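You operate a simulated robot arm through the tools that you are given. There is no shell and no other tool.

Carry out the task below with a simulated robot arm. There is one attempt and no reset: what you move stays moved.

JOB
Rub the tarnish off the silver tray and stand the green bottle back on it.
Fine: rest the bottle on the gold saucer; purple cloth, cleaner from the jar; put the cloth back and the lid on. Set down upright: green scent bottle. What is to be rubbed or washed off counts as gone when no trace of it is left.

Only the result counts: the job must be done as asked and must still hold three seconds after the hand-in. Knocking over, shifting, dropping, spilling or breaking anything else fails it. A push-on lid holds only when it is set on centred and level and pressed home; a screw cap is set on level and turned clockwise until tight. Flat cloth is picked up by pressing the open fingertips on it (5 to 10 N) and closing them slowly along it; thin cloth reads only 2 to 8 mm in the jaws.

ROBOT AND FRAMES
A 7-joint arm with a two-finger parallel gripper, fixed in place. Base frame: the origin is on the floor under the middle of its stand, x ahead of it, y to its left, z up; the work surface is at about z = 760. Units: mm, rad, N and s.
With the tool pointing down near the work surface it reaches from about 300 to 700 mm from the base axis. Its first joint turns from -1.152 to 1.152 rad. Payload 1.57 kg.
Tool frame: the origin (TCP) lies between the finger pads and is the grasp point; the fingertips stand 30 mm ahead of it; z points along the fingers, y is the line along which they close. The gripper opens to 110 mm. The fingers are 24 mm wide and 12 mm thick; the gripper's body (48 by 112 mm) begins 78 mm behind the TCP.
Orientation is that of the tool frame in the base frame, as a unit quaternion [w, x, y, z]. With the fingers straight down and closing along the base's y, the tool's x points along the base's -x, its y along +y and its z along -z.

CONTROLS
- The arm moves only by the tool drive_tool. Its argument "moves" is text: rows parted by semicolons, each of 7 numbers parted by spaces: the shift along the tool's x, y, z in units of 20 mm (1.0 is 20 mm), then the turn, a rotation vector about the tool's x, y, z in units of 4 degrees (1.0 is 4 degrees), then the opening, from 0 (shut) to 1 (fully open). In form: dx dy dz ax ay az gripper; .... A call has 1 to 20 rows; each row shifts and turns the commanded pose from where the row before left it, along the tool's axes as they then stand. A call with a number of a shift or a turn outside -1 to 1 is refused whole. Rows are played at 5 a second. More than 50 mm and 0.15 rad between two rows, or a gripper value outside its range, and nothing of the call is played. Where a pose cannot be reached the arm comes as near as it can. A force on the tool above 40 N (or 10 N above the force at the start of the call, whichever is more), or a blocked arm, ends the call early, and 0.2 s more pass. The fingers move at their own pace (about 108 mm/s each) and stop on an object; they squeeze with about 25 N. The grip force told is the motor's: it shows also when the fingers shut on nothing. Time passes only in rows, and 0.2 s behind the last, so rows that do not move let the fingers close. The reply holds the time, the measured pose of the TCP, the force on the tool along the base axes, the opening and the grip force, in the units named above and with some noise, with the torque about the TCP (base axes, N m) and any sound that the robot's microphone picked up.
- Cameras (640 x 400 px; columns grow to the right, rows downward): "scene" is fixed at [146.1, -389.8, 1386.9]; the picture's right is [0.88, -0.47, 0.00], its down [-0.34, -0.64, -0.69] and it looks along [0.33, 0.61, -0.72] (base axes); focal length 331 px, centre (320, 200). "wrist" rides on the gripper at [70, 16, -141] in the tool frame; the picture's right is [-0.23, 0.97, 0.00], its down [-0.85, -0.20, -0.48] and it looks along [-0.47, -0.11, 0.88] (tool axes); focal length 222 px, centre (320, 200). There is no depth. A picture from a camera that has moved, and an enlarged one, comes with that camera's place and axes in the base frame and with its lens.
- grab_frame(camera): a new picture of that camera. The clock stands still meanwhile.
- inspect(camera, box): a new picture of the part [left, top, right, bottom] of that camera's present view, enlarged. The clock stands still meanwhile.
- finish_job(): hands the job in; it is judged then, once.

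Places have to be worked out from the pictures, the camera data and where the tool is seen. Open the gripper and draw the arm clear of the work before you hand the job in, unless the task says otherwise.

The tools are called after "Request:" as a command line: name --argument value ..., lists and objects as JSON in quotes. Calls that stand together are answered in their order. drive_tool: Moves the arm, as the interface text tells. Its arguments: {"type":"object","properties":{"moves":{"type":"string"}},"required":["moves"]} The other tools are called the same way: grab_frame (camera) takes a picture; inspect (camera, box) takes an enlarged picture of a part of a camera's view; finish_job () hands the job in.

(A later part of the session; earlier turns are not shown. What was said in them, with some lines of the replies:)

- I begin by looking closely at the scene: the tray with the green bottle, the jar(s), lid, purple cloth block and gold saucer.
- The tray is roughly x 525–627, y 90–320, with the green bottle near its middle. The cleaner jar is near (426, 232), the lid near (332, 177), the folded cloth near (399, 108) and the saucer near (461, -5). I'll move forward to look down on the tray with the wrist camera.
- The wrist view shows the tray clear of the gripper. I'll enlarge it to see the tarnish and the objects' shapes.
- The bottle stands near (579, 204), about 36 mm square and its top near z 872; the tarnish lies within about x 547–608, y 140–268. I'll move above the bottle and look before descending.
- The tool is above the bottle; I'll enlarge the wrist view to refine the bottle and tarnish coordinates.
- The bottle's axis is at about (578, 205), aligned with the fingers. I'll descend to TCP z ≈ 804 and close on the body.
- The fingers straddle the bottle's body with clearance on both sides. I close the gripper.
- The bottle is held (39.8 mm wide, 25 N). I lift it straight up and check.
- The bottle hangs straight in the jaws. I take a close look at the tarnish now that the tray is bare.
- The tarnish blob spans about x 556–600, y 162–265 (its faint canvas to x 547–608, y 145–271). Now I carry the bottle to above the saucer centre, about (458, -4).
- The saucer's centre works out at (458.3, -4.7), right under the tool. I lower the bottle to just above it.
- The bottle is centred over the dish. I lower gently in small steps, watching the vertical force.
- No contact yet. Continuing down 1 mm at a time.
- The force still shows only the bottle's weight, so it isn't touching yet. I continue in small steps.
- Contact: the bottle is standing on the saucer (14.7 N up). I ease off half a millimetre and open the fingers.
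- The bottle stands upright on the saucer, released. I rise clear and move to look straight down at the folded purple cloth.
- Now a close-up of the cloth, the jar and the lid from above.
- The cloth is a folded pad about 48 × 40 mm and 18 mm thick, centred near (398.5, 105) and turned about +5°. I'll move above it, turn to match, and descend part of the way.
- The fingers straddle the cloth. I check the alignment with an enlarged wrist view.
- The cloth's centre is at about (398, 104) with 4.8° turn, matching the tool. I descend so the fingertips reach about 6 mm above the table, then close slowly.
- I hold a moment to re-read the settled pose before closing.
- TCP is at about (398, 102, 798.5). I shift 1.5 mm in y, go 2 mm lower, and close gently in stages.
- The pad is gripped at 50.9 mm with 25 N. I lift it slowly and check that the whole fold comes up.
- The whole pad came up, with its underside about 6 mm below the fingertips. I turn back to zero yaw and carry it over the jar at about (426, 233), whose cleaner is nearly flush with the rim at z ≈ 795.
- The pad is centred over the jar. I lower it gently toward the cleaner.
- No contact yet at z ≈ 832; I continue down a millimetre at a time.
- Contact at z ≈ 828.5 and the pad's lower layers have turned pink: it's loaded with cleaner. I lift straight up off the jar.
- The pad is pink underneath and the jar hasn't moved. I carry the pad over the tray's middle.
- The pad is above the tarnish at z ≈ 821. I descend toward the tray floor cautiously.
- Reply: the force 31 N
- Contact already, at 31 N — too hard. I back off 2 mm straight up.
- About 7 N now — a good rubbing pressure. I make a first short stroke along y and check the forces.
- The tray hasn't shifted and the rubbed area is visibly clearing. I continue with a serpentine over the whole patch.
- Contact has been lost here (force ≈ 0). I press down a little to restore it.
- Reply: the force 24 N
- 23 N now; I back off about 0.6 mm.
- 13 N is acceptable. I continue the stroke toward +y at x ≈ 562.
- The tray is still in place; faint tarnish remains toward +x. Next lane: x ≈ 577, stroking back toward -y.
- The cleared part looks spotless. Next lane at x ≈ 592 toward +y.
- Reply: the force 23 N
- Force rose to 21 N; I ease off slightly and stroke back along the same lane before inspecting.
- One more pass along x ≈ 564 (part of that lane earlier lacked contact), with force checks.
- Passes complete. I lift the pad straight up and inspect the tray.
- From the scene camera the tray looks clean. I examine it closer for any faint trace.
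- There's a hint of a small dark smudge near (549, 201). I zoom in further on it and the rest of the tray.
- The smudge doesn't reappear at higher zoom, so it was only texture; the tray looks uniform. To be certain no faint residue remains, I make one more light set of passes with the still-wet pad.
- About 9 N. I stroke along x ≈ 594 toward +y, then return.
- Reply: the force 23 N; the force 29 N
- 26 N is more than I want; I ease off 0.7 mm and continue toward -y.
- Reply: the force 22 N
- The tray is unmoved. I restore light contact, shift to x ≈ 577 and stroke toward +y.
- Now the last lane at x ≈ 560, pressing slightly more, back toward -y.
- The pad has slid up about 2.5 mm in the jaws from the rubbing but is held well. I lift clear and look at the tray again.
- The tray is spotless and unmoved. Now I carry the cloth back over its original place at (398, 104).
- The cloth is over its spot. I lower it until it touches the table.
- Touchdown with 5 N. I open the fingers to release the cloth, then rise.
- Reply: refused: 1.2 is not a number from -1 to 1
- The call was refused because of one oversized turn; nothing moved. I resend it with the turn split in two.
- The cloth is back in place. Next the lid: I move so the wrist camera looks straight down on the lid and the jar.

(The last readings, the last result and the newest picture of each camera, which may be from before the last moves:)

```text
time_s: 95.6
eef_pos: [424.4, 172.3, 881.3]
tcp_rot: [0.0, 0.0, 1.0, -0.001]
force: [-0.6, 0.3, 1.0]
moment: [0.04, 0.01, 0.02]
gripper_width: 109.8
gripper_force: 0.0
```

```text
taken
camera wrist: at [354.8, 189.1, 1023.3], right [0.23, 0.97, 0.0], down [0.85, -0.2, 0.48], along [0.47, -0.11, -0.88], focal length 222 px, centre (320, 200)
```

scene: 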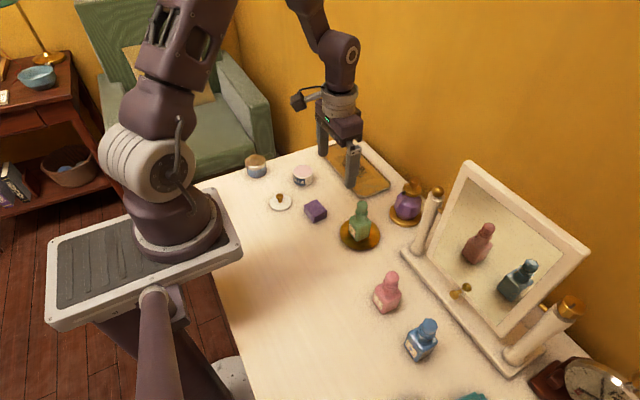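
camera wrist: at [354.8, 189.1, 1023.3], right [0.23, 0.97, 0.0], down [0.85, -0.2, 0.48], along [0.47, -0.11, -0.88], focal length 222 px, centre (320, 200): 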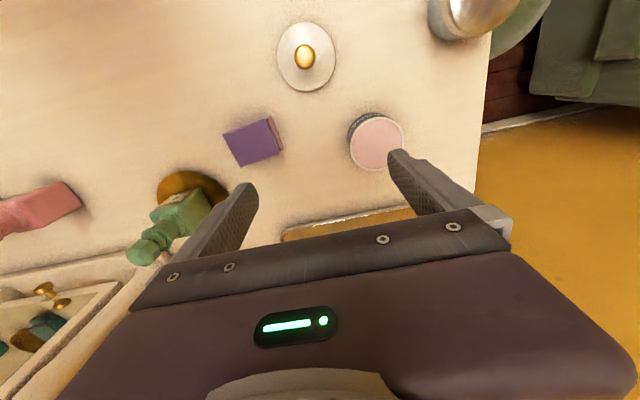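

Request:
inspect --camera "wrist" --box '[260, 10, 360, 110]'

Request:
inspect --camera "wrist" --box '[330, 95, 430, 185]'

Request:
inspect --camera "scene" --box '[260, 150, 330, 220]'

```text
4.00 times, centred on (310, 60) of wrist
camera zoom: at [354.8, 189.1, 1023.3], right [0.23, 0.97, 0.0], down [0.85, -0.2, 0.48], along [0.47, -0.11, -0.88], focal length 888 px, centre (360, 760)
```

zoom: 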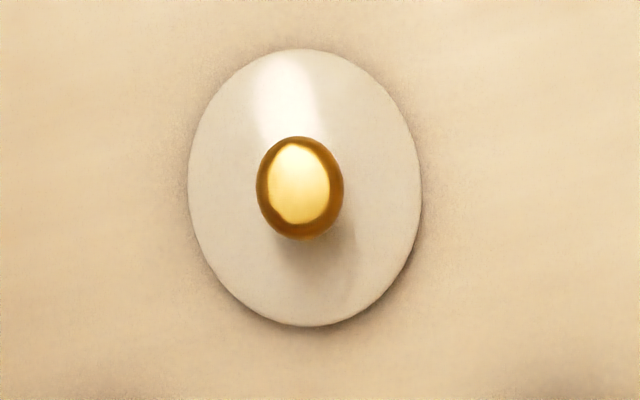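

```text
4.44 times, centred on (380, 140) of wrist
camera zoom: at [354.8, 189.1, 1023.3], right [0.23, 0.97, 0.0], down [0.85, -0.2, 0.48], along [0.47, -0.11, -0.88], focal length 987 px, centre (53, 467)
```

zoom: 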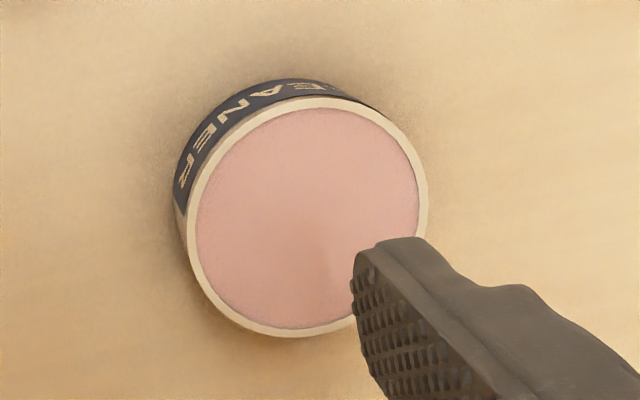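

```text
5.71 times, centred on (295, 185) of scene
camera zoom: at [146.1, -389.8, 1386.9], right [0.88, -0.47, 0.0], down [-0.34, -0.64, -0.69], along [0.33, 0.61, -0.72], focal length 1890 px, centre (463, 286)
```

zoom: 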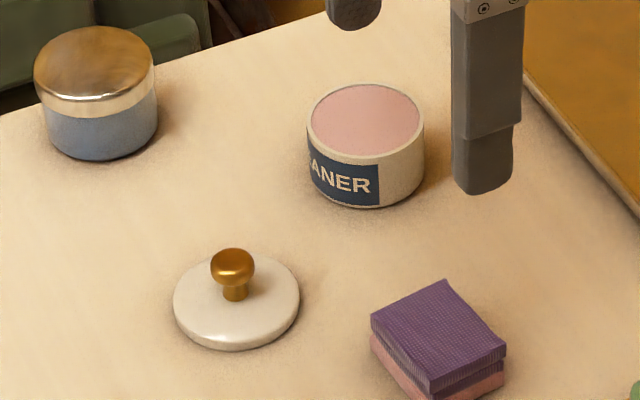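

Lid centre ≈ (334.3, 180.2), knob widest (~20 mm) at z ≈ 786; jar centre ≈ (425.8, 232.3). I move over the knob with the fingers half open.

Request:
drive_tool --moves "0.9 0.08 0 0 0 0 1; 0.9 0.08 0 0 0 0 0.8; 0.9 0.08 0 0 0 0 0.6; 0.9 0.08 0 0 0 0 0.5; 0.9 0.08 0 0 0 0 0.5; 0 0 1 0 0 0 0.5; 0 0 1 0 0 0 0.5; 0 0 0 0 0 0 0.5; 0 0 0 0 0 0 0.5"

Request:
inspect --camera "scene" --box '[240, 130, 340, 220]'

Request:
inspect --camera "wrist" --box '[240, 110, 400, 230]'

```text
time_s: 97.6
eef_pos: [334.2, 180.0, 841.8]
tcp_rot: [0.001, 0.001, 1.0, 0.0]
force: [0.4, -0.3, -0.3]
moment: [0.01, 0.03, 0.03]
gripper_width: 55.1
gripper_force: 0.1
```

```text
4.44 times, centred on (290, 175) of scene
camera zoom: at [146.1, -389.8, 1386.9], right [0.88, -0.47, 0.0], down [-0.34, -0.64, -0.69], along [0.33, 0.61, -0.72], focal length 1470 px, centre (453, 311)
```

zoom: 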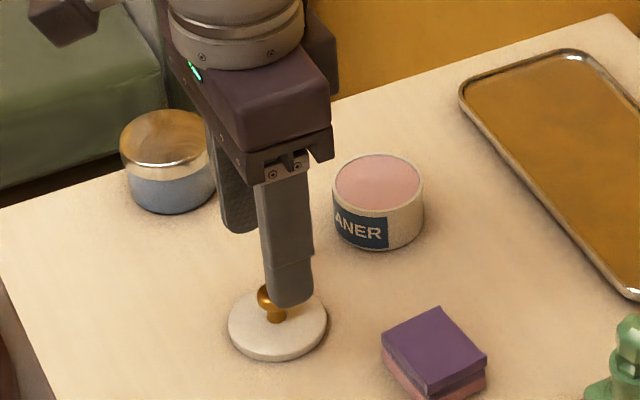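

```text
3.33 times, centred on (320, 170) of wrist
camera zoom: at [264.4, 196.6, 983.8], right [0.23, 0.97, 0.0], down [0.85, -0.2, 0.48], along [0.47, -0.11, -0.88], focal length 740 px, centre (320, 300)
```

zoom: 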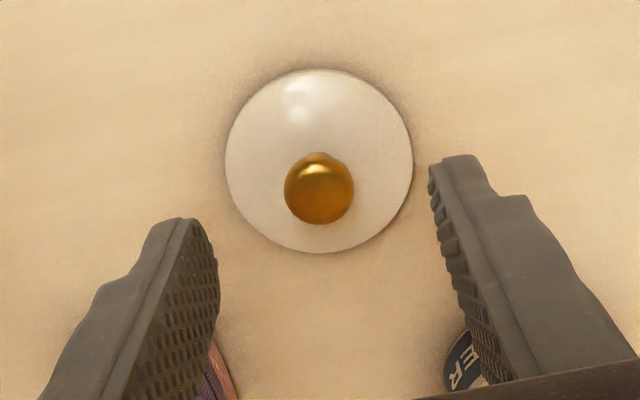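

The knob is centred between the fingers. I descend to z ≈ 803 (fingertips just above the lid plate).

Request:
drive_tool --moves "0 0 1 0 0 0 0.5; 0 0 0.7 0 0 0 0.5; 0 0 0.2 0 0 0 0.5; 0 0 0 0 0 0 0.5; 0 0 0 0 0 0 0.5"

Request:
inspect --camera "scene" --box '[250, 160, 320, 220]'

```text
time_s: 98.8
eef_pos: [334.9, 178.8, 805.1]
tcp_rot: [0.0, 0.0, 1.0, 0.0]
force: [-0.4, -0.9, 0.4]
moment: [0.02, 0.01, 0.03]
gripper_width: 55.1
gripper_force: 0.0
```

```text
6.67 times, centred on (285, 190) of scene
camera zoom: at [146.1, -389.8, 1386.9], right [0.88, -0.47, 0.0], down [-0.34, -0.64, -0.69], along [0.33, 0.61, -0.72], focal length 2205 px, centre (553, 267)
```

zoom: 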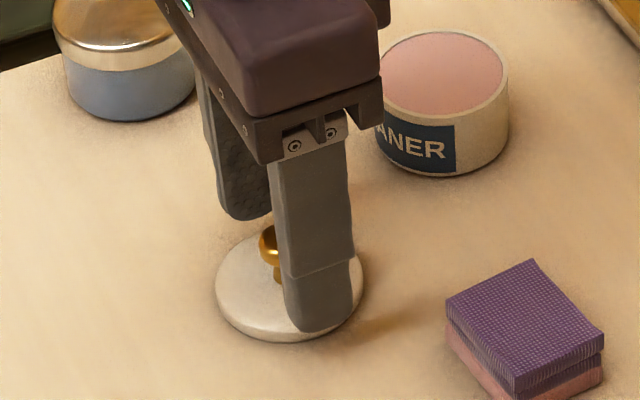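

Now I close on the knob in stages.

Request:
drive_tool --moves "0 0 0.05 0 0 0 0.4; 0 0 0 0 0 0 0.3; 0 0 0 0 0 0 0.25; 0 0 0 0 0 0 0.2; 0 0 0 0 0 0 0.1; 0 0 0 0 0 0 0.05; 0 0 0 0 0 0 0.05"

Request:
inspect --camera "wrist" --box '[240, 110, 400, 230]'

```text
time_s: 100.4
eef_pos: [334.5, 179.8, 804.2]
tcp_rot: [0.0, 0.0, 1.0, 0.0]
force: [0.3, -0.3, -0.3]
moment: [-0.01, 0.01, -0.01]
gripper_width: 18.4
gripper_force: 25.3
```

```text
3.33 times, centred on (320, 170) of wrist
camera zoom: at [264.9, 196.0, 945.4], right [0.23, 0.97, 0.0], down [0.85, -0.2, 0.48], along [0.47, -0.11, -0.88], focal length 740 px, centre (320, 300)
```

zoom: 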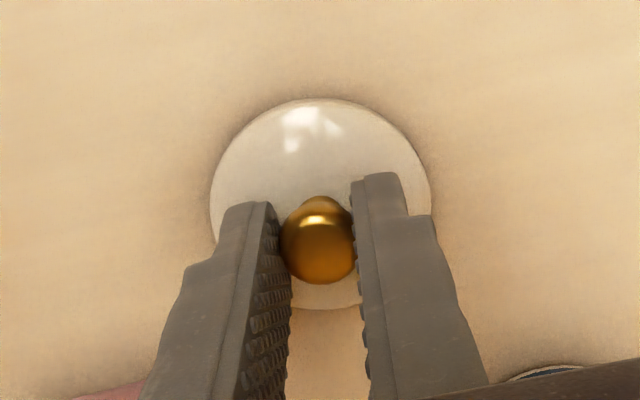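

The knob is held (18.4 mm, 25 N). I lift and check that the lid hangs level.

Request:
drive_tool --moves "0 0 -0.2 0 0 0 0.05; 0 0 -0.5 0 0 0 0.05; 0 0 -0.8 0 0 0 0.05; 0 0 -0.8 0 0 0 0.05; 0 0 -0.8 0 0 0 0.05; 0 0 0 0 0 0 0.05"

Request:
inspect --camera "scene" --box '[240, 130, 330, 210]'

Request:
inspect --camera "wrist" --box '[240, 110, 400, 230]'

```text
time_s: 101.8
eef_pos: [335.1, 179.1, 866.8]
tcp_rot: [0.001, 0.001, 1.0, 0.0]
force: [-0.1, -0.2, 0.4]
moment: [0.03, -0.03, 0.0]
gripper_width: 18.4
gripper_force: 25.0
```

```text
5.00 times, centred on (285, 170) of scene
camera zoom: at [146.1, -389.8, 1386.9], right [0.88, -0.47, 0.0], down [-0.34, -0.64, -0.69], along [0.33, 0.61, -0.72], focal length 1654 px, centre (495, 350)
```

zoom: 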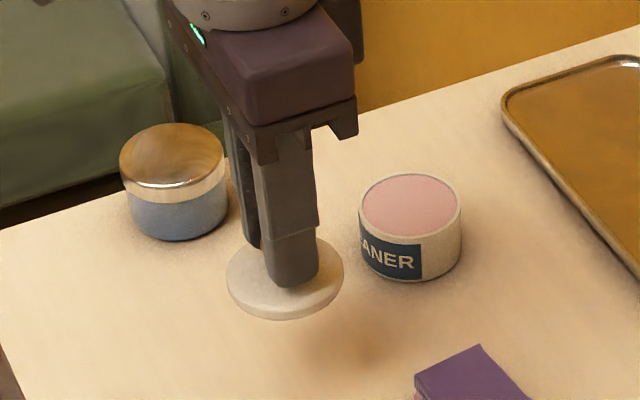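

```text
3.33 times, centred on (320, 170) of wrist
camera zoom: at [264.5, 196.5, 1007.8], right [0.23, 0.97, 0.0], down [0.85, -0.2, 0.48], along [0.47, -0.11, -0.88], focal length 740 px, centre (320, 300)
```

zoom: 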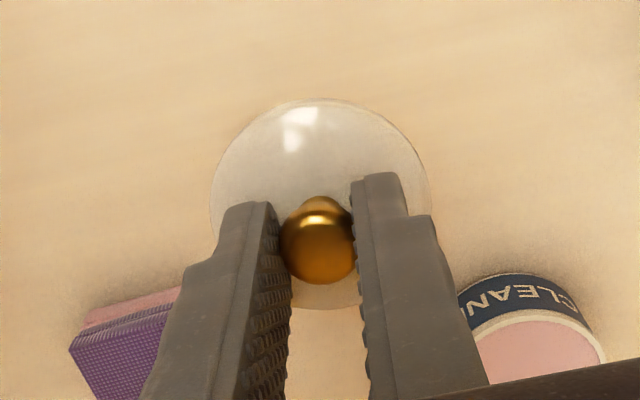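

The lid hangs level. I move it over the jar at about (426, 232.3).

Request:
drive_tool --moves "-0.9 0.52 0 0 0 0 0.05; -0.92 0.52 0 0 0 0 0.05; -0.92 0.52 0 0 0 0 0.05; -0.92 0.53 0 0 0 0 0.05; -0.92 0.53 0 0 0 0 0.05; 0 0 0 0 0 0 0.05; 0 0 0 0 0 0 0.05; 0 0 0 0 0 0 0.05"

Request:
inspect --camera "scene" --box '[265, 140, 335, 200]'

Request:
inspect --camera "wrist" --box '[240, 110, 400, 230]'

```text
time_s: 103.6
eef_pos: [426.5, 231.8, 863.7]
tcp_rot: [0.0, 0.001, 1.0, 0.0]
force: [-0.1, 0.4, -0.1]
moment: [0.01, 0.0, 0.01]
gripper_width: 18.5
gripper_force: 24.7
```

```text
6.67 times, centred on (300, 170) of scene
camera zoom: at [146.1, -389.8, 1386.9], right [0.88, -0.47, 0.0], down [-0.34, -0.64, -0.69], along [0.33, 0.61, -0.72], focal length 2205 px, centre (453, 400)
```

zoom: 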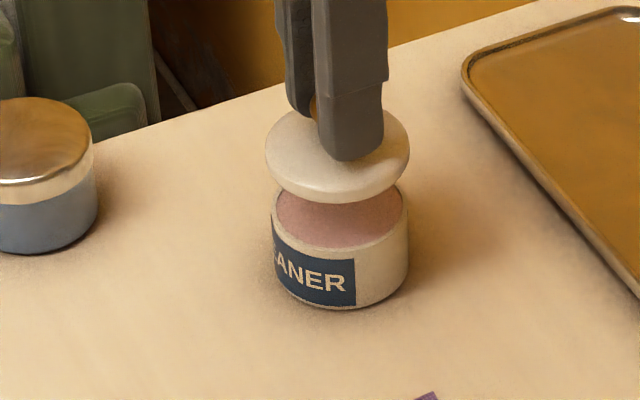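

```text
3.33 times, centred on (320, 170) of wrist
camera zoom: at [356.8, 248.0, 1005.9], right [0.23, 0.97, 0.0], down [0.85, -0.2, 0.48], along [0.47, -0.11, -0.88], focal length 740 px, centre (320, 300)
```

zoom: 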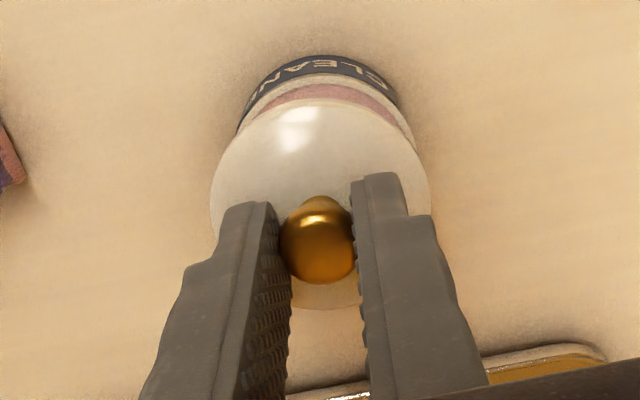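

The lid is above the jar, aligned within about a millimetre. I lower it to just above the rim and re-check centring.

Request:
drive_tool --moves "0 0 0.5 0 0 0 0.05; 0 0 0.4 0 0 0 0.05; 0 0 0.2 0 0 0 0.05; 0 0 0 0 0 0 0.05; 0 0 0 0 0 0 0.05"

Request:
inspect --camera "scene" --box '[275, 145, 330, 195]'

Request:
inspect --camera "wrist" --box '[240, 110, 400, 230]'

```text
time_s: 104.8
eef_pos: [426.4, 232.2, 842.2]
tcp_rot: [0.0, 0.0, 1.0, 0.0]
force: [1.0, 0.6, -0.2]
moment: [0.01, -0.02, 0.0]
gripper_width: 18.2
gripper_force: 25.1
```

```text
8.00 times, centred on (302, 170) of scene
camera zoom: at [146.1, -389.8, 1386.9], right [0.88, -0.47, 0.0], down [-0.34, -0.64, -0.69], along [0.33, 0.61, -0.72], focal length 2646 px, centre (460, 440)
```

zoom: 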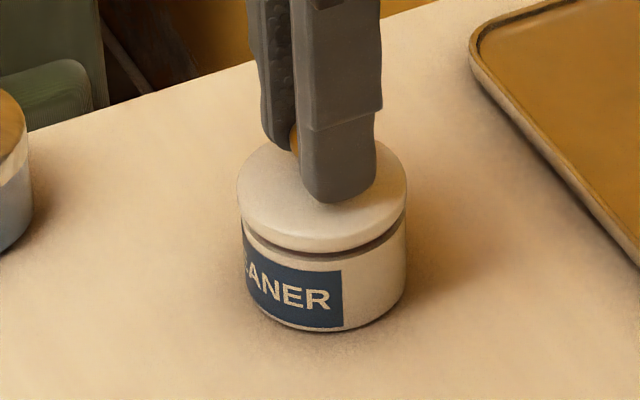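

```text
3.33 times, centred on (320, 170) of wrist
camera zoom: at [356.7, 248.8, 984.1], right [0.23, 0.97, 0.0], down [0.85, -0.2, 0.48], along [0.47, -0.11, -0.88], focal length 740 px, centre (320, 300)
```

zoom: 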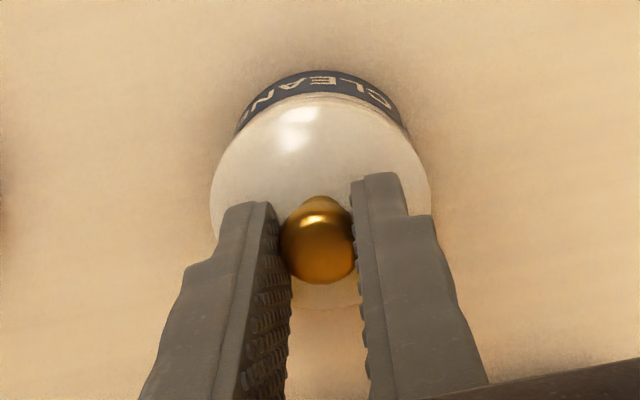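

The lid looks centred over the rim in both views. I lower slowly onto the jar, 1 mm at a time.

Request:
drive_tool --moves "-0.02 0 0.05 0 0 0 0.05; 0 0 0.05 0 0 0 0.05; 0 0 0.05 0 0 0 0.05; 0 0 0 0 0 0 0.05"

```text
time_s: 105.8
eef_pos: [427.5, 232.1, 841.2]
tcp_rot: [0.0, 0.0, 1.0, 0.0]
force: [-0.5, -0.5, -0.1]
moment: [-0.02, -0.01, -0.01]
gripper_width: 18.1
gripper_force: 24.9
```

Request:
drive_tool --moves "0 0 0.05 0 0 0 0.05; 0 0 0.05 0 0 0 0.05; 0 0 0 0 0 0 0.05"

```text
time_s: 106.6
eef_pos: [426.9, 232.8, 838.1]
tcp_rot: [0.0, 0.0, 1.0, 0.0]
force: [0.0, -0.6, -0.6]
moment: [-0.02, 0.04, -0.01]
gripper_width: 18.4
gripper_force: 25.3
```

Request:
drive_tool --moves "0 0 0.05 0 0 0 0.05; 0 0 0 0 0 0 0.05"

Request:
inspect --camera "scene" --box '[275, 145, 330, 195]'

```text
time_s: 107.2
eef_pos: [426.5, 232.6, 836.8]
tcp_rot: [0.0, 0.0, 1.0, -0.001]
force: [1.3, 1.1, -0.4]
moment: [-0.01, -0.02, 0.03]
gripper_width: 18.3
gripper_force: 25.1
```

```text
8.00 times, centred on (302, 170) of scene
camera zoom: at [146.1, -389.8, 1386.9], right [0.88, -0.47, 0.0], down [-0.34, -0.64, -0.69], along [0.33, 0.61, -0.72], focal length 2646 px, centre (460, 440)
```

zoom: 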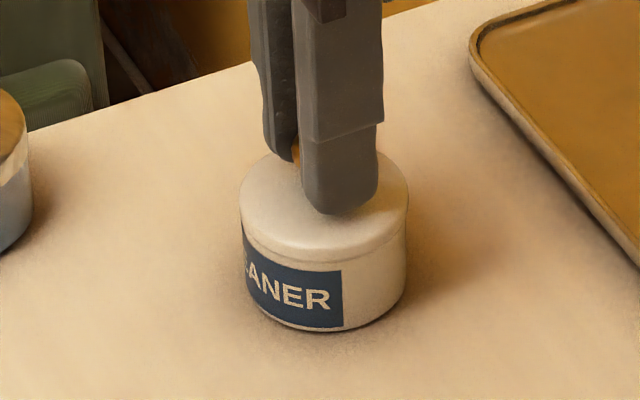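

The lid is right at the rim, looks level and centred. I continue down to make contact and press.

Request:
drive_tool --moves "0 0 0.05 0 0 0 0.05; 0 0 0.05 0 0 0 0.05; 0 0 0 0 0 0 0.05"

```text
time_s: 108.0
eef_pos: [426.4, 233.3, 836.3]
tcp_rot: [0.001, 0.0, 1.0, 0.001]
force: [-2.9, 0.1, 26.7]
moment: [0.03, 0.0, 0.04]
gripper_width: 18.2
gripper_force: 25.2
heard: snap
```

A snap was heard at 27 N: the lid has seated. I relieve the force, open the fingers and check.

Request:
drive_tool --moves "0 0 -0.06 0 0 0 0.05; 0 0 0 0 0 0 0.2; 0 0 0 0 0 0 0.3; 0 0 0 0 0 0 0.4; 0 0 -0.5 0 0 0 0.4; 0 0 -1 0 0 0 0.4; 0 0 -1 0 0 0 0.4; 0 0 -1 0 0 0 0.5; 0 0 0 0 0 0 0.5"

Request:
inspect --camera "scene" --box '[265, 140, 335, 200]'

Request:
inspect --camera "wrist" --box '[240, 90, 400, 210]'

```text
time_s: 110.0
eef_pos: [425.3, 233.1, 906.4]
tcp_rot: [0.001, 0.001, 1.0, 0.0]
force: [0.3, 0.4, 0.0]
moment: [0.01, 0.01, 0.01]
gripper_width: 54.9
gripper_force: 0.0
```

```text
6.67 times, centred on (300, 170) of scene
camera zoom: at [146.1, -389.8, 1386.9], right [0.88, -0.47, 0.0], down [-0.34, -0.64, -0.69], along [0.33, 0.61, -0.72], focal length 2205 px, centre (453, 400)
```

zoom: 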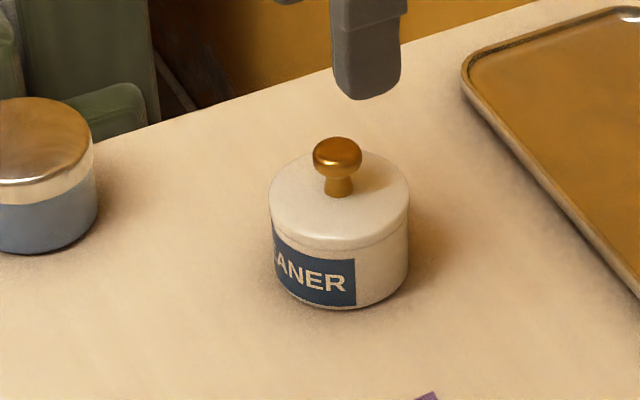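

```text
3.33 times, centred on (320, 150) of wrist
camera zoom: at [356.6, 249.4, 1047.8], right [0.23, 0.97, 0.0], down [0.85, -0.2, 0.48], along [0.47, -0.11, -0.88], focal length 740 px, centre (320, 367)
```

zoom: 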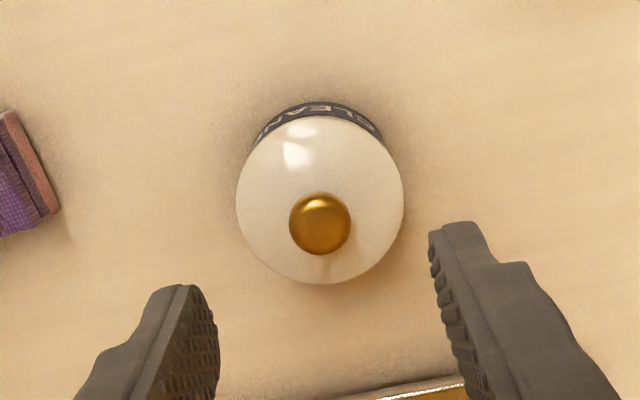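

The lid sits level and centred, and the jar is where it was. Before returning the bottle, I look at the tray from the first viewpoint where the tarnish had been clearly visible.

Request:
drive_tool --moves "0 0 -1 0 0 0 1; -0.3 -0.25 -1 0 0 0 1; -0.3 -0.25 -1 0 0 0 1; -0.4 -0.3 -1 0 0 0 1; -0.4 -0.3 -1 0 0 0 1; 0 0 -0.95 0 0 0 1; 0 0 0 0 0 0 1; 0 0 0 0 0 0 1"

Request:
inspect --camera "wrist" --box '[260, 140, 400, 230]'

Request:
grab_frame --camera "scene"

```text
time_s: 111.8
eef_pos: [456.2, 211.1, 1025.6]
tcp_rot: [-0.001, 0.0, 1.0, 0.0]
force: [-0.5, 0.0, 0.4]
moment: [0.03, 0.01, 0.01]
gripper_width: 109.9
gripper_force: 0.0
```

```text
4.44 times, centred on (330, 185) of wrist
camera zoom: at [385.8, 226.7, 1167.2], right [0.23, 0.97, 0.0], down [0.85, -0.2, 0.48], along [0.47, -0.11, -0.88], focal length 987 px, centre (276, 267)
```

zoom: 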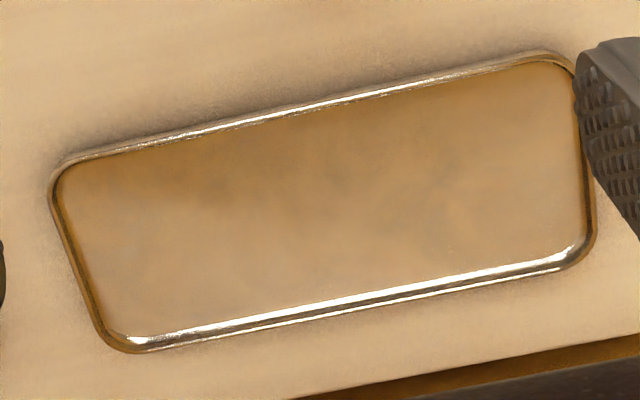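

```text
taken
```

scene: 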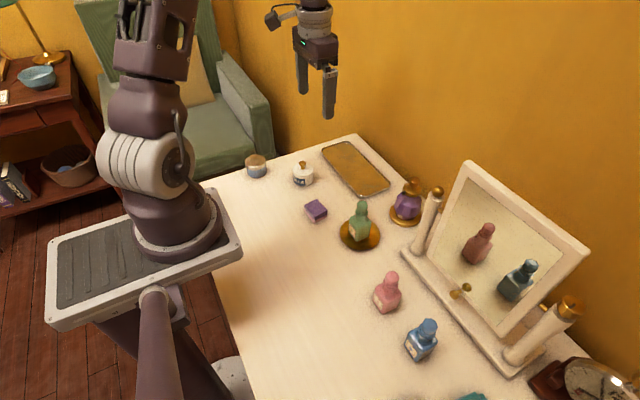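

The tray is spotless — the blob and its faint rectangle are both gone. Now I go back over the saucer to fetch the bottle.

Request:
drive_tool --moves "0 -0.9 0 0 0 0 1; 0 -0.9 0 0 0 0 1; 0 -0.9 0 0 0 0 1; 0 -0.9 0 0 0 0 1; 0 -0.9 0.4 0 0 0 1; 0 -0.9 0.4 0 0 0 1; 0 -0.9 0.5 0 0 0 1; -0.05 -0.9 0.5 0 0 0 1; -0.05 -0.9 0.5 0 0 0 1; 0 -0.9 0.5 0 0 0 1; 0 -0.9 0.7 0 0 0 1; 0 -0.87 0.7 0 0 0 1; 0 0 0.8 0 0 0 1; 0 0 0 0 0 0 1; 0 0 0 0 0 0 1"

Request:
grab_frame --camera "wrist"

Request:
inspect --camera "scene" --box '[310, 140, 430, 260]'

```text
time_s: 115.0
eef_pos: [456.4, -5.8, 926.1]
tcp_rot: [-0.001, 0.001, 1.0, 0.0]
force: [0.4, 0.5, 0.1]
moment: [0.0, 0.04, 0.01]
gripper_width: 109.9
gripper_force: 0.0
```

```text
taken
camera wrist: at [387.0, 10.5, 1067.1], right [0.23, 0.97, 0.0], down [0.85, -0.2, 0.48], along [0.47, -0.11, -0.88], focal length 222 px, centre (320, 200)
```

wrist: 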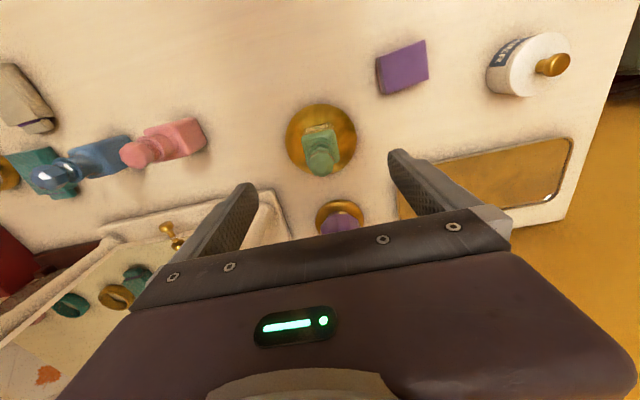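

```text
3.33 times, centred on (370, 200) of scene
camera zoom: at [146.1, -389.8, 1386.9], right [0.88, -0.47, 0.0], down [-0.34, -0.64, -0.69], along [0.33, 0.61, -0.72], focal length 1102 px, centre (153, 200)
```

zoom: 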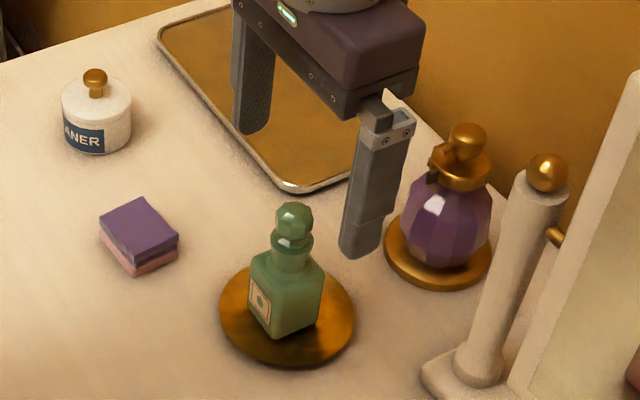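

Check the bottle's exact place relative to the fingers with an enlarged view.

Request:
inspect --camera "wrist" --box '[270, 90, 380, 190]'

```text
4.00 times, centred on (325, 140) of wrist
camera zoom: at [387.0, 10.5, 1067.1], right [0.23, 0.97, 0.0], down [0.85, -0.2, 0.48], along [0.47, -0.11, -0.88], focal length 888 px, centre (300, 440)
```

zoom: 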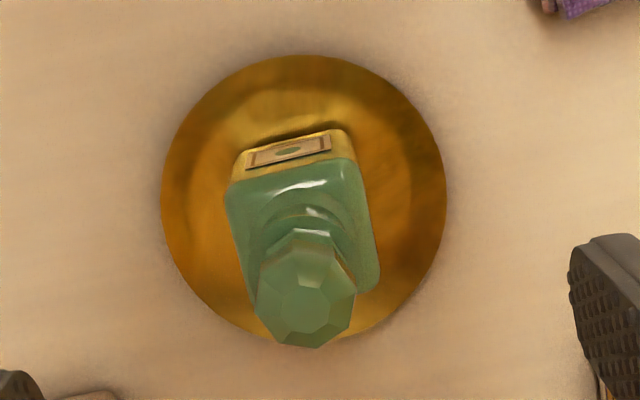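

The bottle axis is at about (457, -4.5), under the tool. I descend to the same grip height (z ≈ 802) and close.

Request:
drive_tool --moves "0 0 1 0 0 0 1; 0 0 1 0 0 0 1; 0 0 1 0 0 0 1; 0 0 1 0 0 0 1; 0 0 1 0 0 0 1; 0 0 0.8 0 0 0 1; 0 0 0.35 0 0 0 1; 0 0 0 0 0 0 1; 0 0 0 0 0 0 1"

Request:
inspect --camera "scene" --box '[320, 170, 420, 260]'

```text
time_s: 117.0
eef_pos: [456.5, -2.9, 802.2]
tcp_rot: [0.0, 0.0, 1.0, 0.0]
force: [0.1, -0.1, -0.2]
moment: [-0.02, 0.02, -0.02]
gripper_width: 110.2
gripper_force: 0.0
```

```text
4.44 times, centred on (370, 215) of scene
camera zoom: at [146.1, -389.8, 1386.9], right [0.88, -0.47, 0.0], down [-0.34, -0.64, -0.69], along [0.33, 0.61, -0.72], focal length 1470 px, centre (98, 133)
```

zoom: 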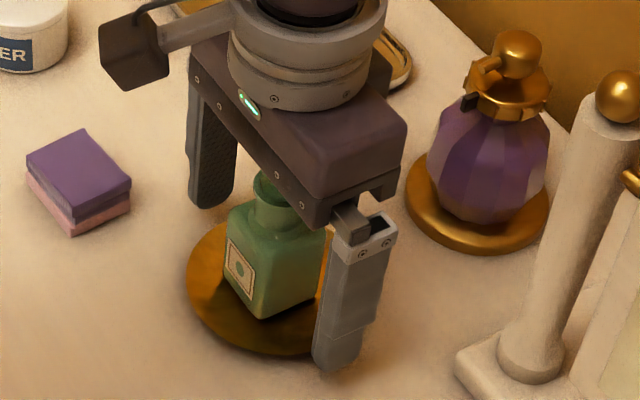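

Request:
drive_tool --moves "0 0 0 0 0 0 0.7; 0 0 0 0 0 0 0.5; 0 0 0 0 0 0 0.42; 0 0 0 0 0 0 0.38; 0 0 0 0 0 0 0.34; 0 0 0 0 0 0 0.2; 0 0 0 0 0 0 0.2; 0 0 0 0 0 0 0.2"

```text
time_s: 118.8
eef_pos: [456.5, -4.0, 802.1]
tcp_rot: [0.0, 0.0, 1.0, 0.001]
force: [0.5, -1.3, 0.4]
moment: [-0.04, -0.03, 0.01]
gripper_width: 39.7
gripper_force: 25.0
```

The bottle is gripped again (39.7 mm). I lift it straight up and check the saucer stays.

Request:
drive_tool --moves "0 0 -0.2 0 0 0 0.2; 0 0 -0.5 0 0 0 0.2; 0 0 -1 0 0 0 0.2; 0 0 -1 0 0 0 0.2; 0 0 -1 0 0 0 0.2; 0 0 -1 0 0 0 0.2; 0 0 -0.5 0 0 0 0.2; 0 0 0 0 0 0 0.2"

Request:
grab_frame --camera "wrist"

Request:
grab_frame --camera "scene"

```text
time_s: 120.6
eef_pos: [457.7, -4.4, 907.4]
tcp_rot: [0.0, 0.0, 1.0, 0.0]
force: [-0.3, -0.6, -3.2]
moment: [0.03, 0.02, 0.05]
gripper_width: 39.6
gripper_force: 25.3
```

```text
taken
camera wrist: at [387.1, 10.5, 1048.3], right [0.23, 0.97, 0.0], down [0.85, -0.2, 0.48], along [0.47, -0.11, -0.88], focal length 222 px, centre (320, 200)
```

wrist: 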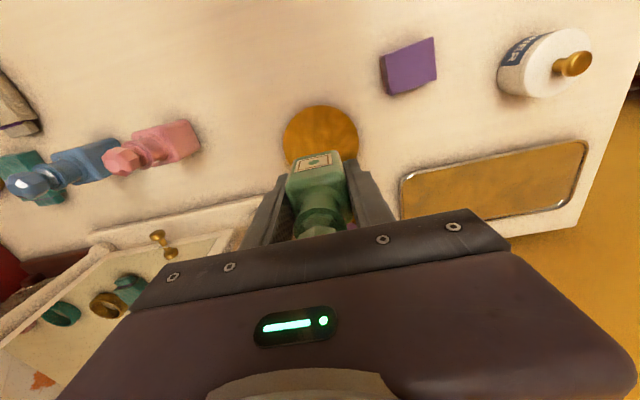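

```text
taken
```

scene: 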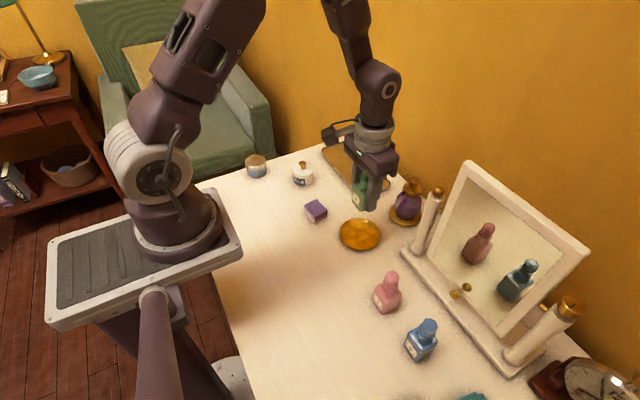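

The saucer stayed put. I carry the bottle back over the tray's middle, (578, 205).

Request:
drive_tool --moves "-0.55 0.95 0 0 0 0 0.2; -0.55 0.95 0 0 0 0 0.2; -0.55 0.95 0 0 0 0 0.2; -0.55 0.95 0 0 0 0 0.2; -0.55 0.95 0 0 0 0 0.2; -0.55 0.95 0 0 0 0 0.2; -0.55 0.95 0 0 0 0 0.2; -0.55 0.95 0 0 0 0 0.2; -0.55 0.95 0 0 0 0 0.2; -0.55 0.95 0 0 0 0 0.2; -0.55 0.97 0 0 0 0 0.2; 0 0 0 0 0 0 0.2; 0 0 1 0 0 0 0.2; 0 0 1 0 0 0 0.2; 0 0 1 0 0 0 0.2; 0 0 1 0 0 0 0.2; 0 0 0 0 0 0 0.2; 0 0 0 0 0 0 0.2"

Request:
inspect --camera "scene" --box '[300, 80, 420, 210]'

Request:
grab_frame --camera "wrist"

```text
time_s: 124.4
eef_pos: [578.1, 205.1, 826.5]
tcp_rot: [0.0, 0.001, 1.0, -0.001]
force: [0.0, 0.7, -2.7]
moment: [-0.02, -0.02, -0.02]
gripper_width: 39.6
gripper_force: 24.9
```

```text
3.08 times, centred on (360, 145) of scene
camera zoom: at [146.1, -389.8, 1386.9], right [0.88, -0.47, 0.0], down [-0.34, -0.64, -0.69], along [0.33, 0.61, -0.72], focal length 1018 px, centre (197, 369)
```

zoom: 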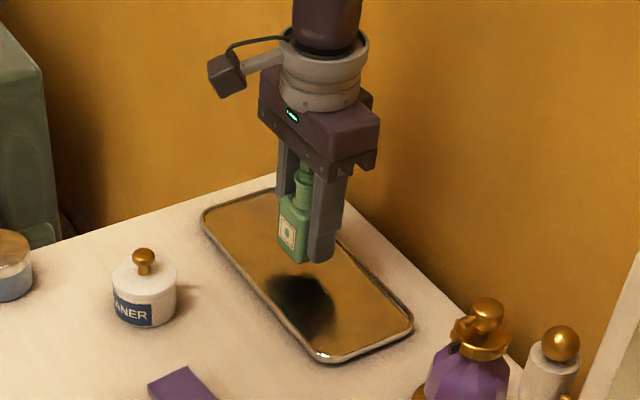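

```text
taken
camera wrist: at [507.0, 222.1, 968.1], right [0.23, 0.97, 0.0], down [0.85, -0.2, 0.48], along [0.47, -0.11, -0.88], focal length 222 px, centre (320, 200)
```

wrist: 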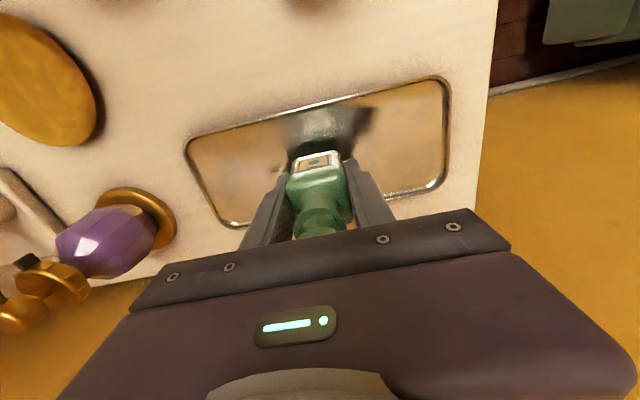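

The bottle hangs over the tray's centre. I lower it near the tray floor, then in small steps.

Request:
drive_tool --moves "0 0 0.4 0 0 0 0.2; 0 0 0.3 0 0 0 0.2; 0 0 0.1 0 0 0 0.2; 0 0 0.05 0 0 0 0.2; 0 0 0 0 0 0 0.2"

```text
time_s: 125.6
eef_pos: [578.3, 204.1, 809.6]
tcp_rot: [0.001, 0.0, 1.0, 0.0]
force: [0.2, 0.3, -2.7]
moment: [0.0, 0.05, -0.03]
gripper_width: 39.9
gripper_force: 25.2
```

Request:
drive_tool --moves "0 0 0.05 0 0 0 0.2; 0 0 0.05 0 0 0 0.2; 0 0 0 0 0 0 0.2"

```text
time_s: 126.4
eef_pos: [577.5, 204.8, 806.7]
tcp_rot: [0.0, 0.0, 1.0, 0.001]
force: [-0.6, -0.6, -2.5]
moment: [-0.01, 0.0, -0.02]
gripper_width: 40.1
gripper_force: 25.4
```

Request:
drive_tool --moves "0 0 0.04 0 0 0 0.2; 0 0 0.03 0 0 0 0.2; 0 0 0 0 0 0 0.2"

```text
time_s: 127.2
eef_pos: [578.2, 204.4, 805.7]
tcp_rot: [0.001, 0.0, 1.0, 0.0]
force: [0.7, -0.3, -2.3]
moment: [0.02, 0.04, 0.04]
gripper_width: 39.6
gripper_force: 25.3
```

Request:
drive_tool --moves "0 0 0.04 0 0 0 0.2; 0 0 0 0 0 0 0.2"

```text
time_s: 127.8
eef_pos: [577.4, 204.5, 804.9]
tcp_rot: [0.0, -0.001, 1.0, -0.001]
force: [-1.0, 0.2, -2.3]
moment: [-0.02, -0.01, -0.05]
gripper_width: 39.7
gripper_force: 25.0
```

Request:
drive_tool --moves "0 0 0.04 0 0 0 0.2; 0 0 0 0 0 0 0.2"

```text
time_s: 128.4
eef_pos: [578.1, 204.2, 806.0]
tcp_rot: [0.0, 0.0, 1.0, 0.0]
force: [-4.0, -1.8, 10.7]
moment: [-0.05, 0.19, -0.01]
gripper_width: 40.0
gripper_force: 25.4
```

Contact at 10.7 N: the bottle stands on the tray. I ease off slightly and open the fingers gently.

Request:
drive_tool --moves "0 0 -0.02 0 0 0 0.2; 0 0 0 0 0 0 0.37; 0 0 0 0 0 0 0.4; 0 0 0 0 0 0 0.5; 0 0 0 0 0 0 0.7; 0 0 0 0 0 0 1; 0 0 0 0 0 0 1"

Request:
inspect --camera "scene" --box '[300, 80, 420, 210]'

```text
time_s: 130.0
eef_pos: [577.6, 204.5, 805.6]
tcp_rot: [0.0, 0.0, 1.0, 0.0]
force: [0.6, 0.3, 0.1]
moment: [0.01, 0.0, 0.04]
gripper_width: 110.1
gripper_force: 0.0
```

```text
3.08 times, centred on (360, 145) of scene
camera zoom: at [146.1, -389.8, 1386.9], right [0.88, -0.47, 0.0], down [-0.34, -0.64, -0.69], along [0.33, 0.61, -0.72], focal length 1018 px, centre (197, 369)
```

zoom: 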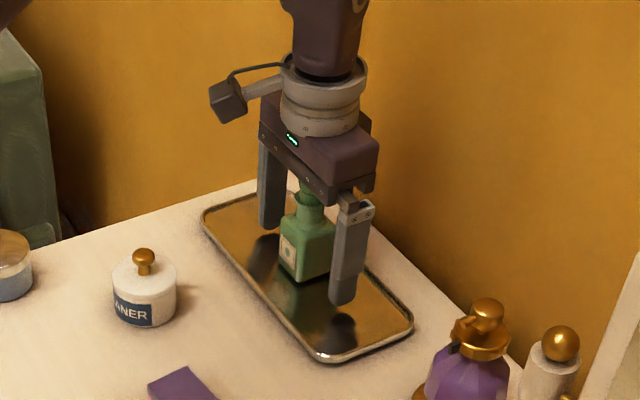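

The bottle stands upright and free. I rise straight up above it and draw the arm back toward the base, clear of the work.

Request:
drive_tool --moves "0 0 -0.5 0 0 0 1; 0 0 -1 0 0 0 1; 0 0 -1 0 0 0 1; 0 0 -1 0 0 0 1; 0 0 -1 0 0 0 1; 0 0 -1 0 0 0 1; 0 0 -1 0 0 0 1; 0 0 -1 0 0 0 1; 0 0 -1 0 0 0 1; 0 0 -1 0 0 0 1; 0 0 -1 0 0 0 1; 0.8 0 -0.5 0 0 0 1; 0.9 0 0 0 0 0 1; 0.9 0 0 0 0 0 1; 0.9 0 0 0 0 0 1; 0.9 0 0 0 0 0 1; 0.9 0 0 0 0 0 1; 0 0 0 0 0 0 1; 0 0 0 0 0 0 1"

Request:
grab_frame --camera "scene"

Request:
inspect --camera "wrist" --box '[230, 100, 420, 240]'

Request:
inspect --camera "scene" --box '[230, 120, 430, 260]'

```text
time_s: 134.0
eef_pos: [473.0, 205.0, 1022.9]
tcp_rot: [0.0, 0.0, 1.0, 0.001]
force: [0.3, -0.3, -0.6]
moment: [0.0, -0.02, 0.01]
gripper_width: 110.0
gripper_force: 0.0
```

```text
taken
```

scene: 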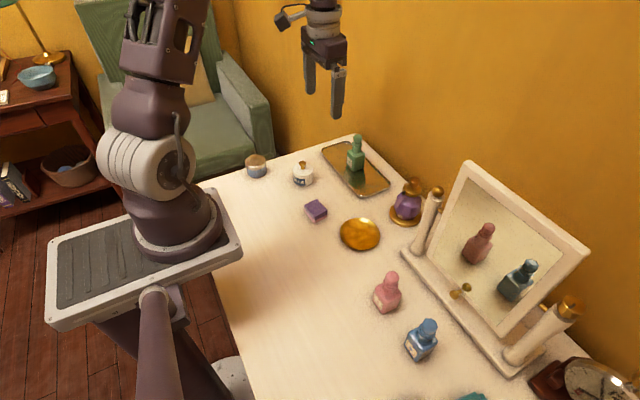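

```text
2.86 times, centred on (325, 170) of wrist
camera zoom: at [402.2, 221.0, 1165.8], right [0.23, 0.97, 0.0], down [0.85, -0.2, 0.48], along [0.47, -0.11, -0.88], focal length 635 px, centre (306, 286)
```

zoom: 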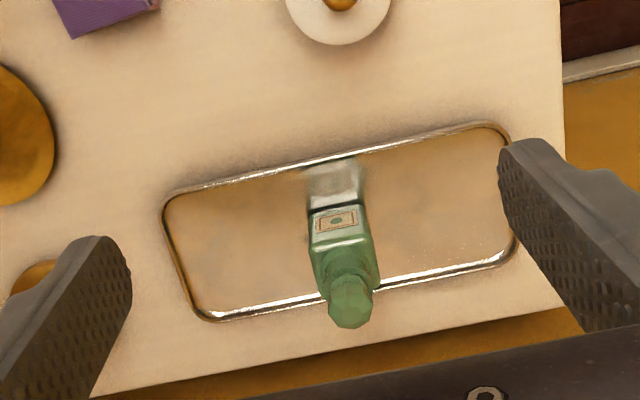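

```text
2.86 times, centred on (330, 190) of scene
camera zoom: at [146.1, -389.8, 1386.9], right [0.88, -0.47, 0.0], down [-0.34, -0.64, -0.69], along [0.33, 0.61, -0.72], focal length 945 px, centre (291, 229)
```

zoom: 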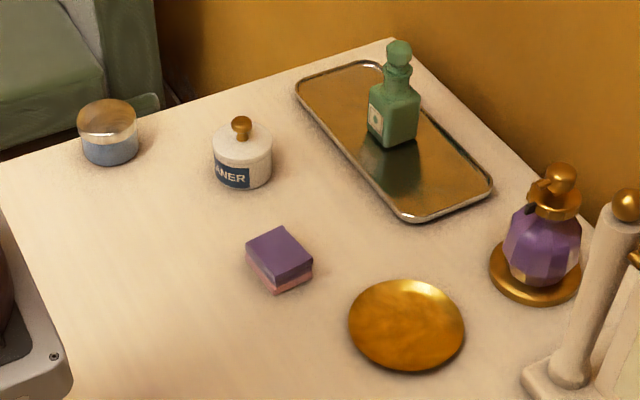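

Everything looks right: the tray is clean, the bottle is upright on it, the lid is on, the cloth is back and the saucer hasn't moved. I retract the arm the rest of the way to its starting place.

Request:
drive_tool --moves "1 0 0 0 0 0 1; 1 0 0 0 0 0 1; 1 0 0 0 0 0 1; 1 0 0 0 0 0 1; 1 0 0 0 0 0 1; 1 0 0 0 0 0 1; 0.9 0 0 0 0 0 1; 0 0 0 0 0 0 1; 0 0 0 0 0 0 1"

Request:
grab_frame --camera "scene"

```text
time_s: 136.0
eef_pos: [334.7, 206.6, 1023.5]
tcp_rot: [0.0, 0.0, 1.0, 0.001]
force: [0.4, -0.8, -0.2]
moment: [0.0, -0.02, 0.0]
gripper_width: 110.0
gripper_force: 0.1
```

```text
taken
```

scene: 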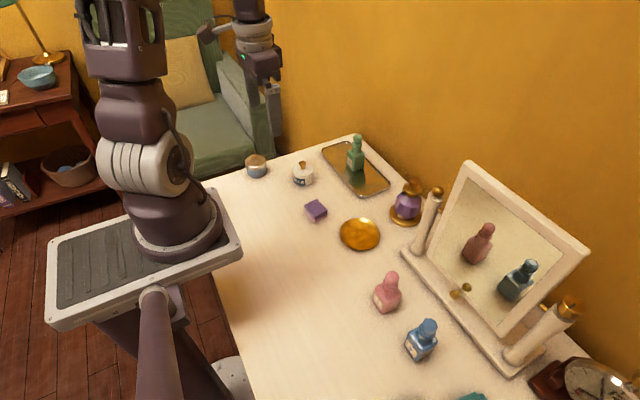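

The arm is clear with the gripper open and empty, and the final picture shows everything in place. I hand the job in.

Request:
finish_job

```text
The job is handed in.
```

The tray is clean and the green bottle is standing upright on it again, near its original spot. The job has been handed in; I haven't seen a verdict.

- **Tarnish:** I rubbed the whole patch twice with the purple cloth and cleaner. Close-up views from both cameras afterwards showed no trace, and the tray did not shift.
- **Bottle:** It rested on the gold saucer during the rubbing, and the saucer stayed in place when I lifted it off.
- **Cloth:** It is back in its original position and angle, though its underside is now pink with cleaner.
- **Lid:** It is on the cleaner jar, centred and level, and I heard it snap home.

Everything else on the table looks as it was at the start. The arm is back near its starting pose with the gripper open and empty.
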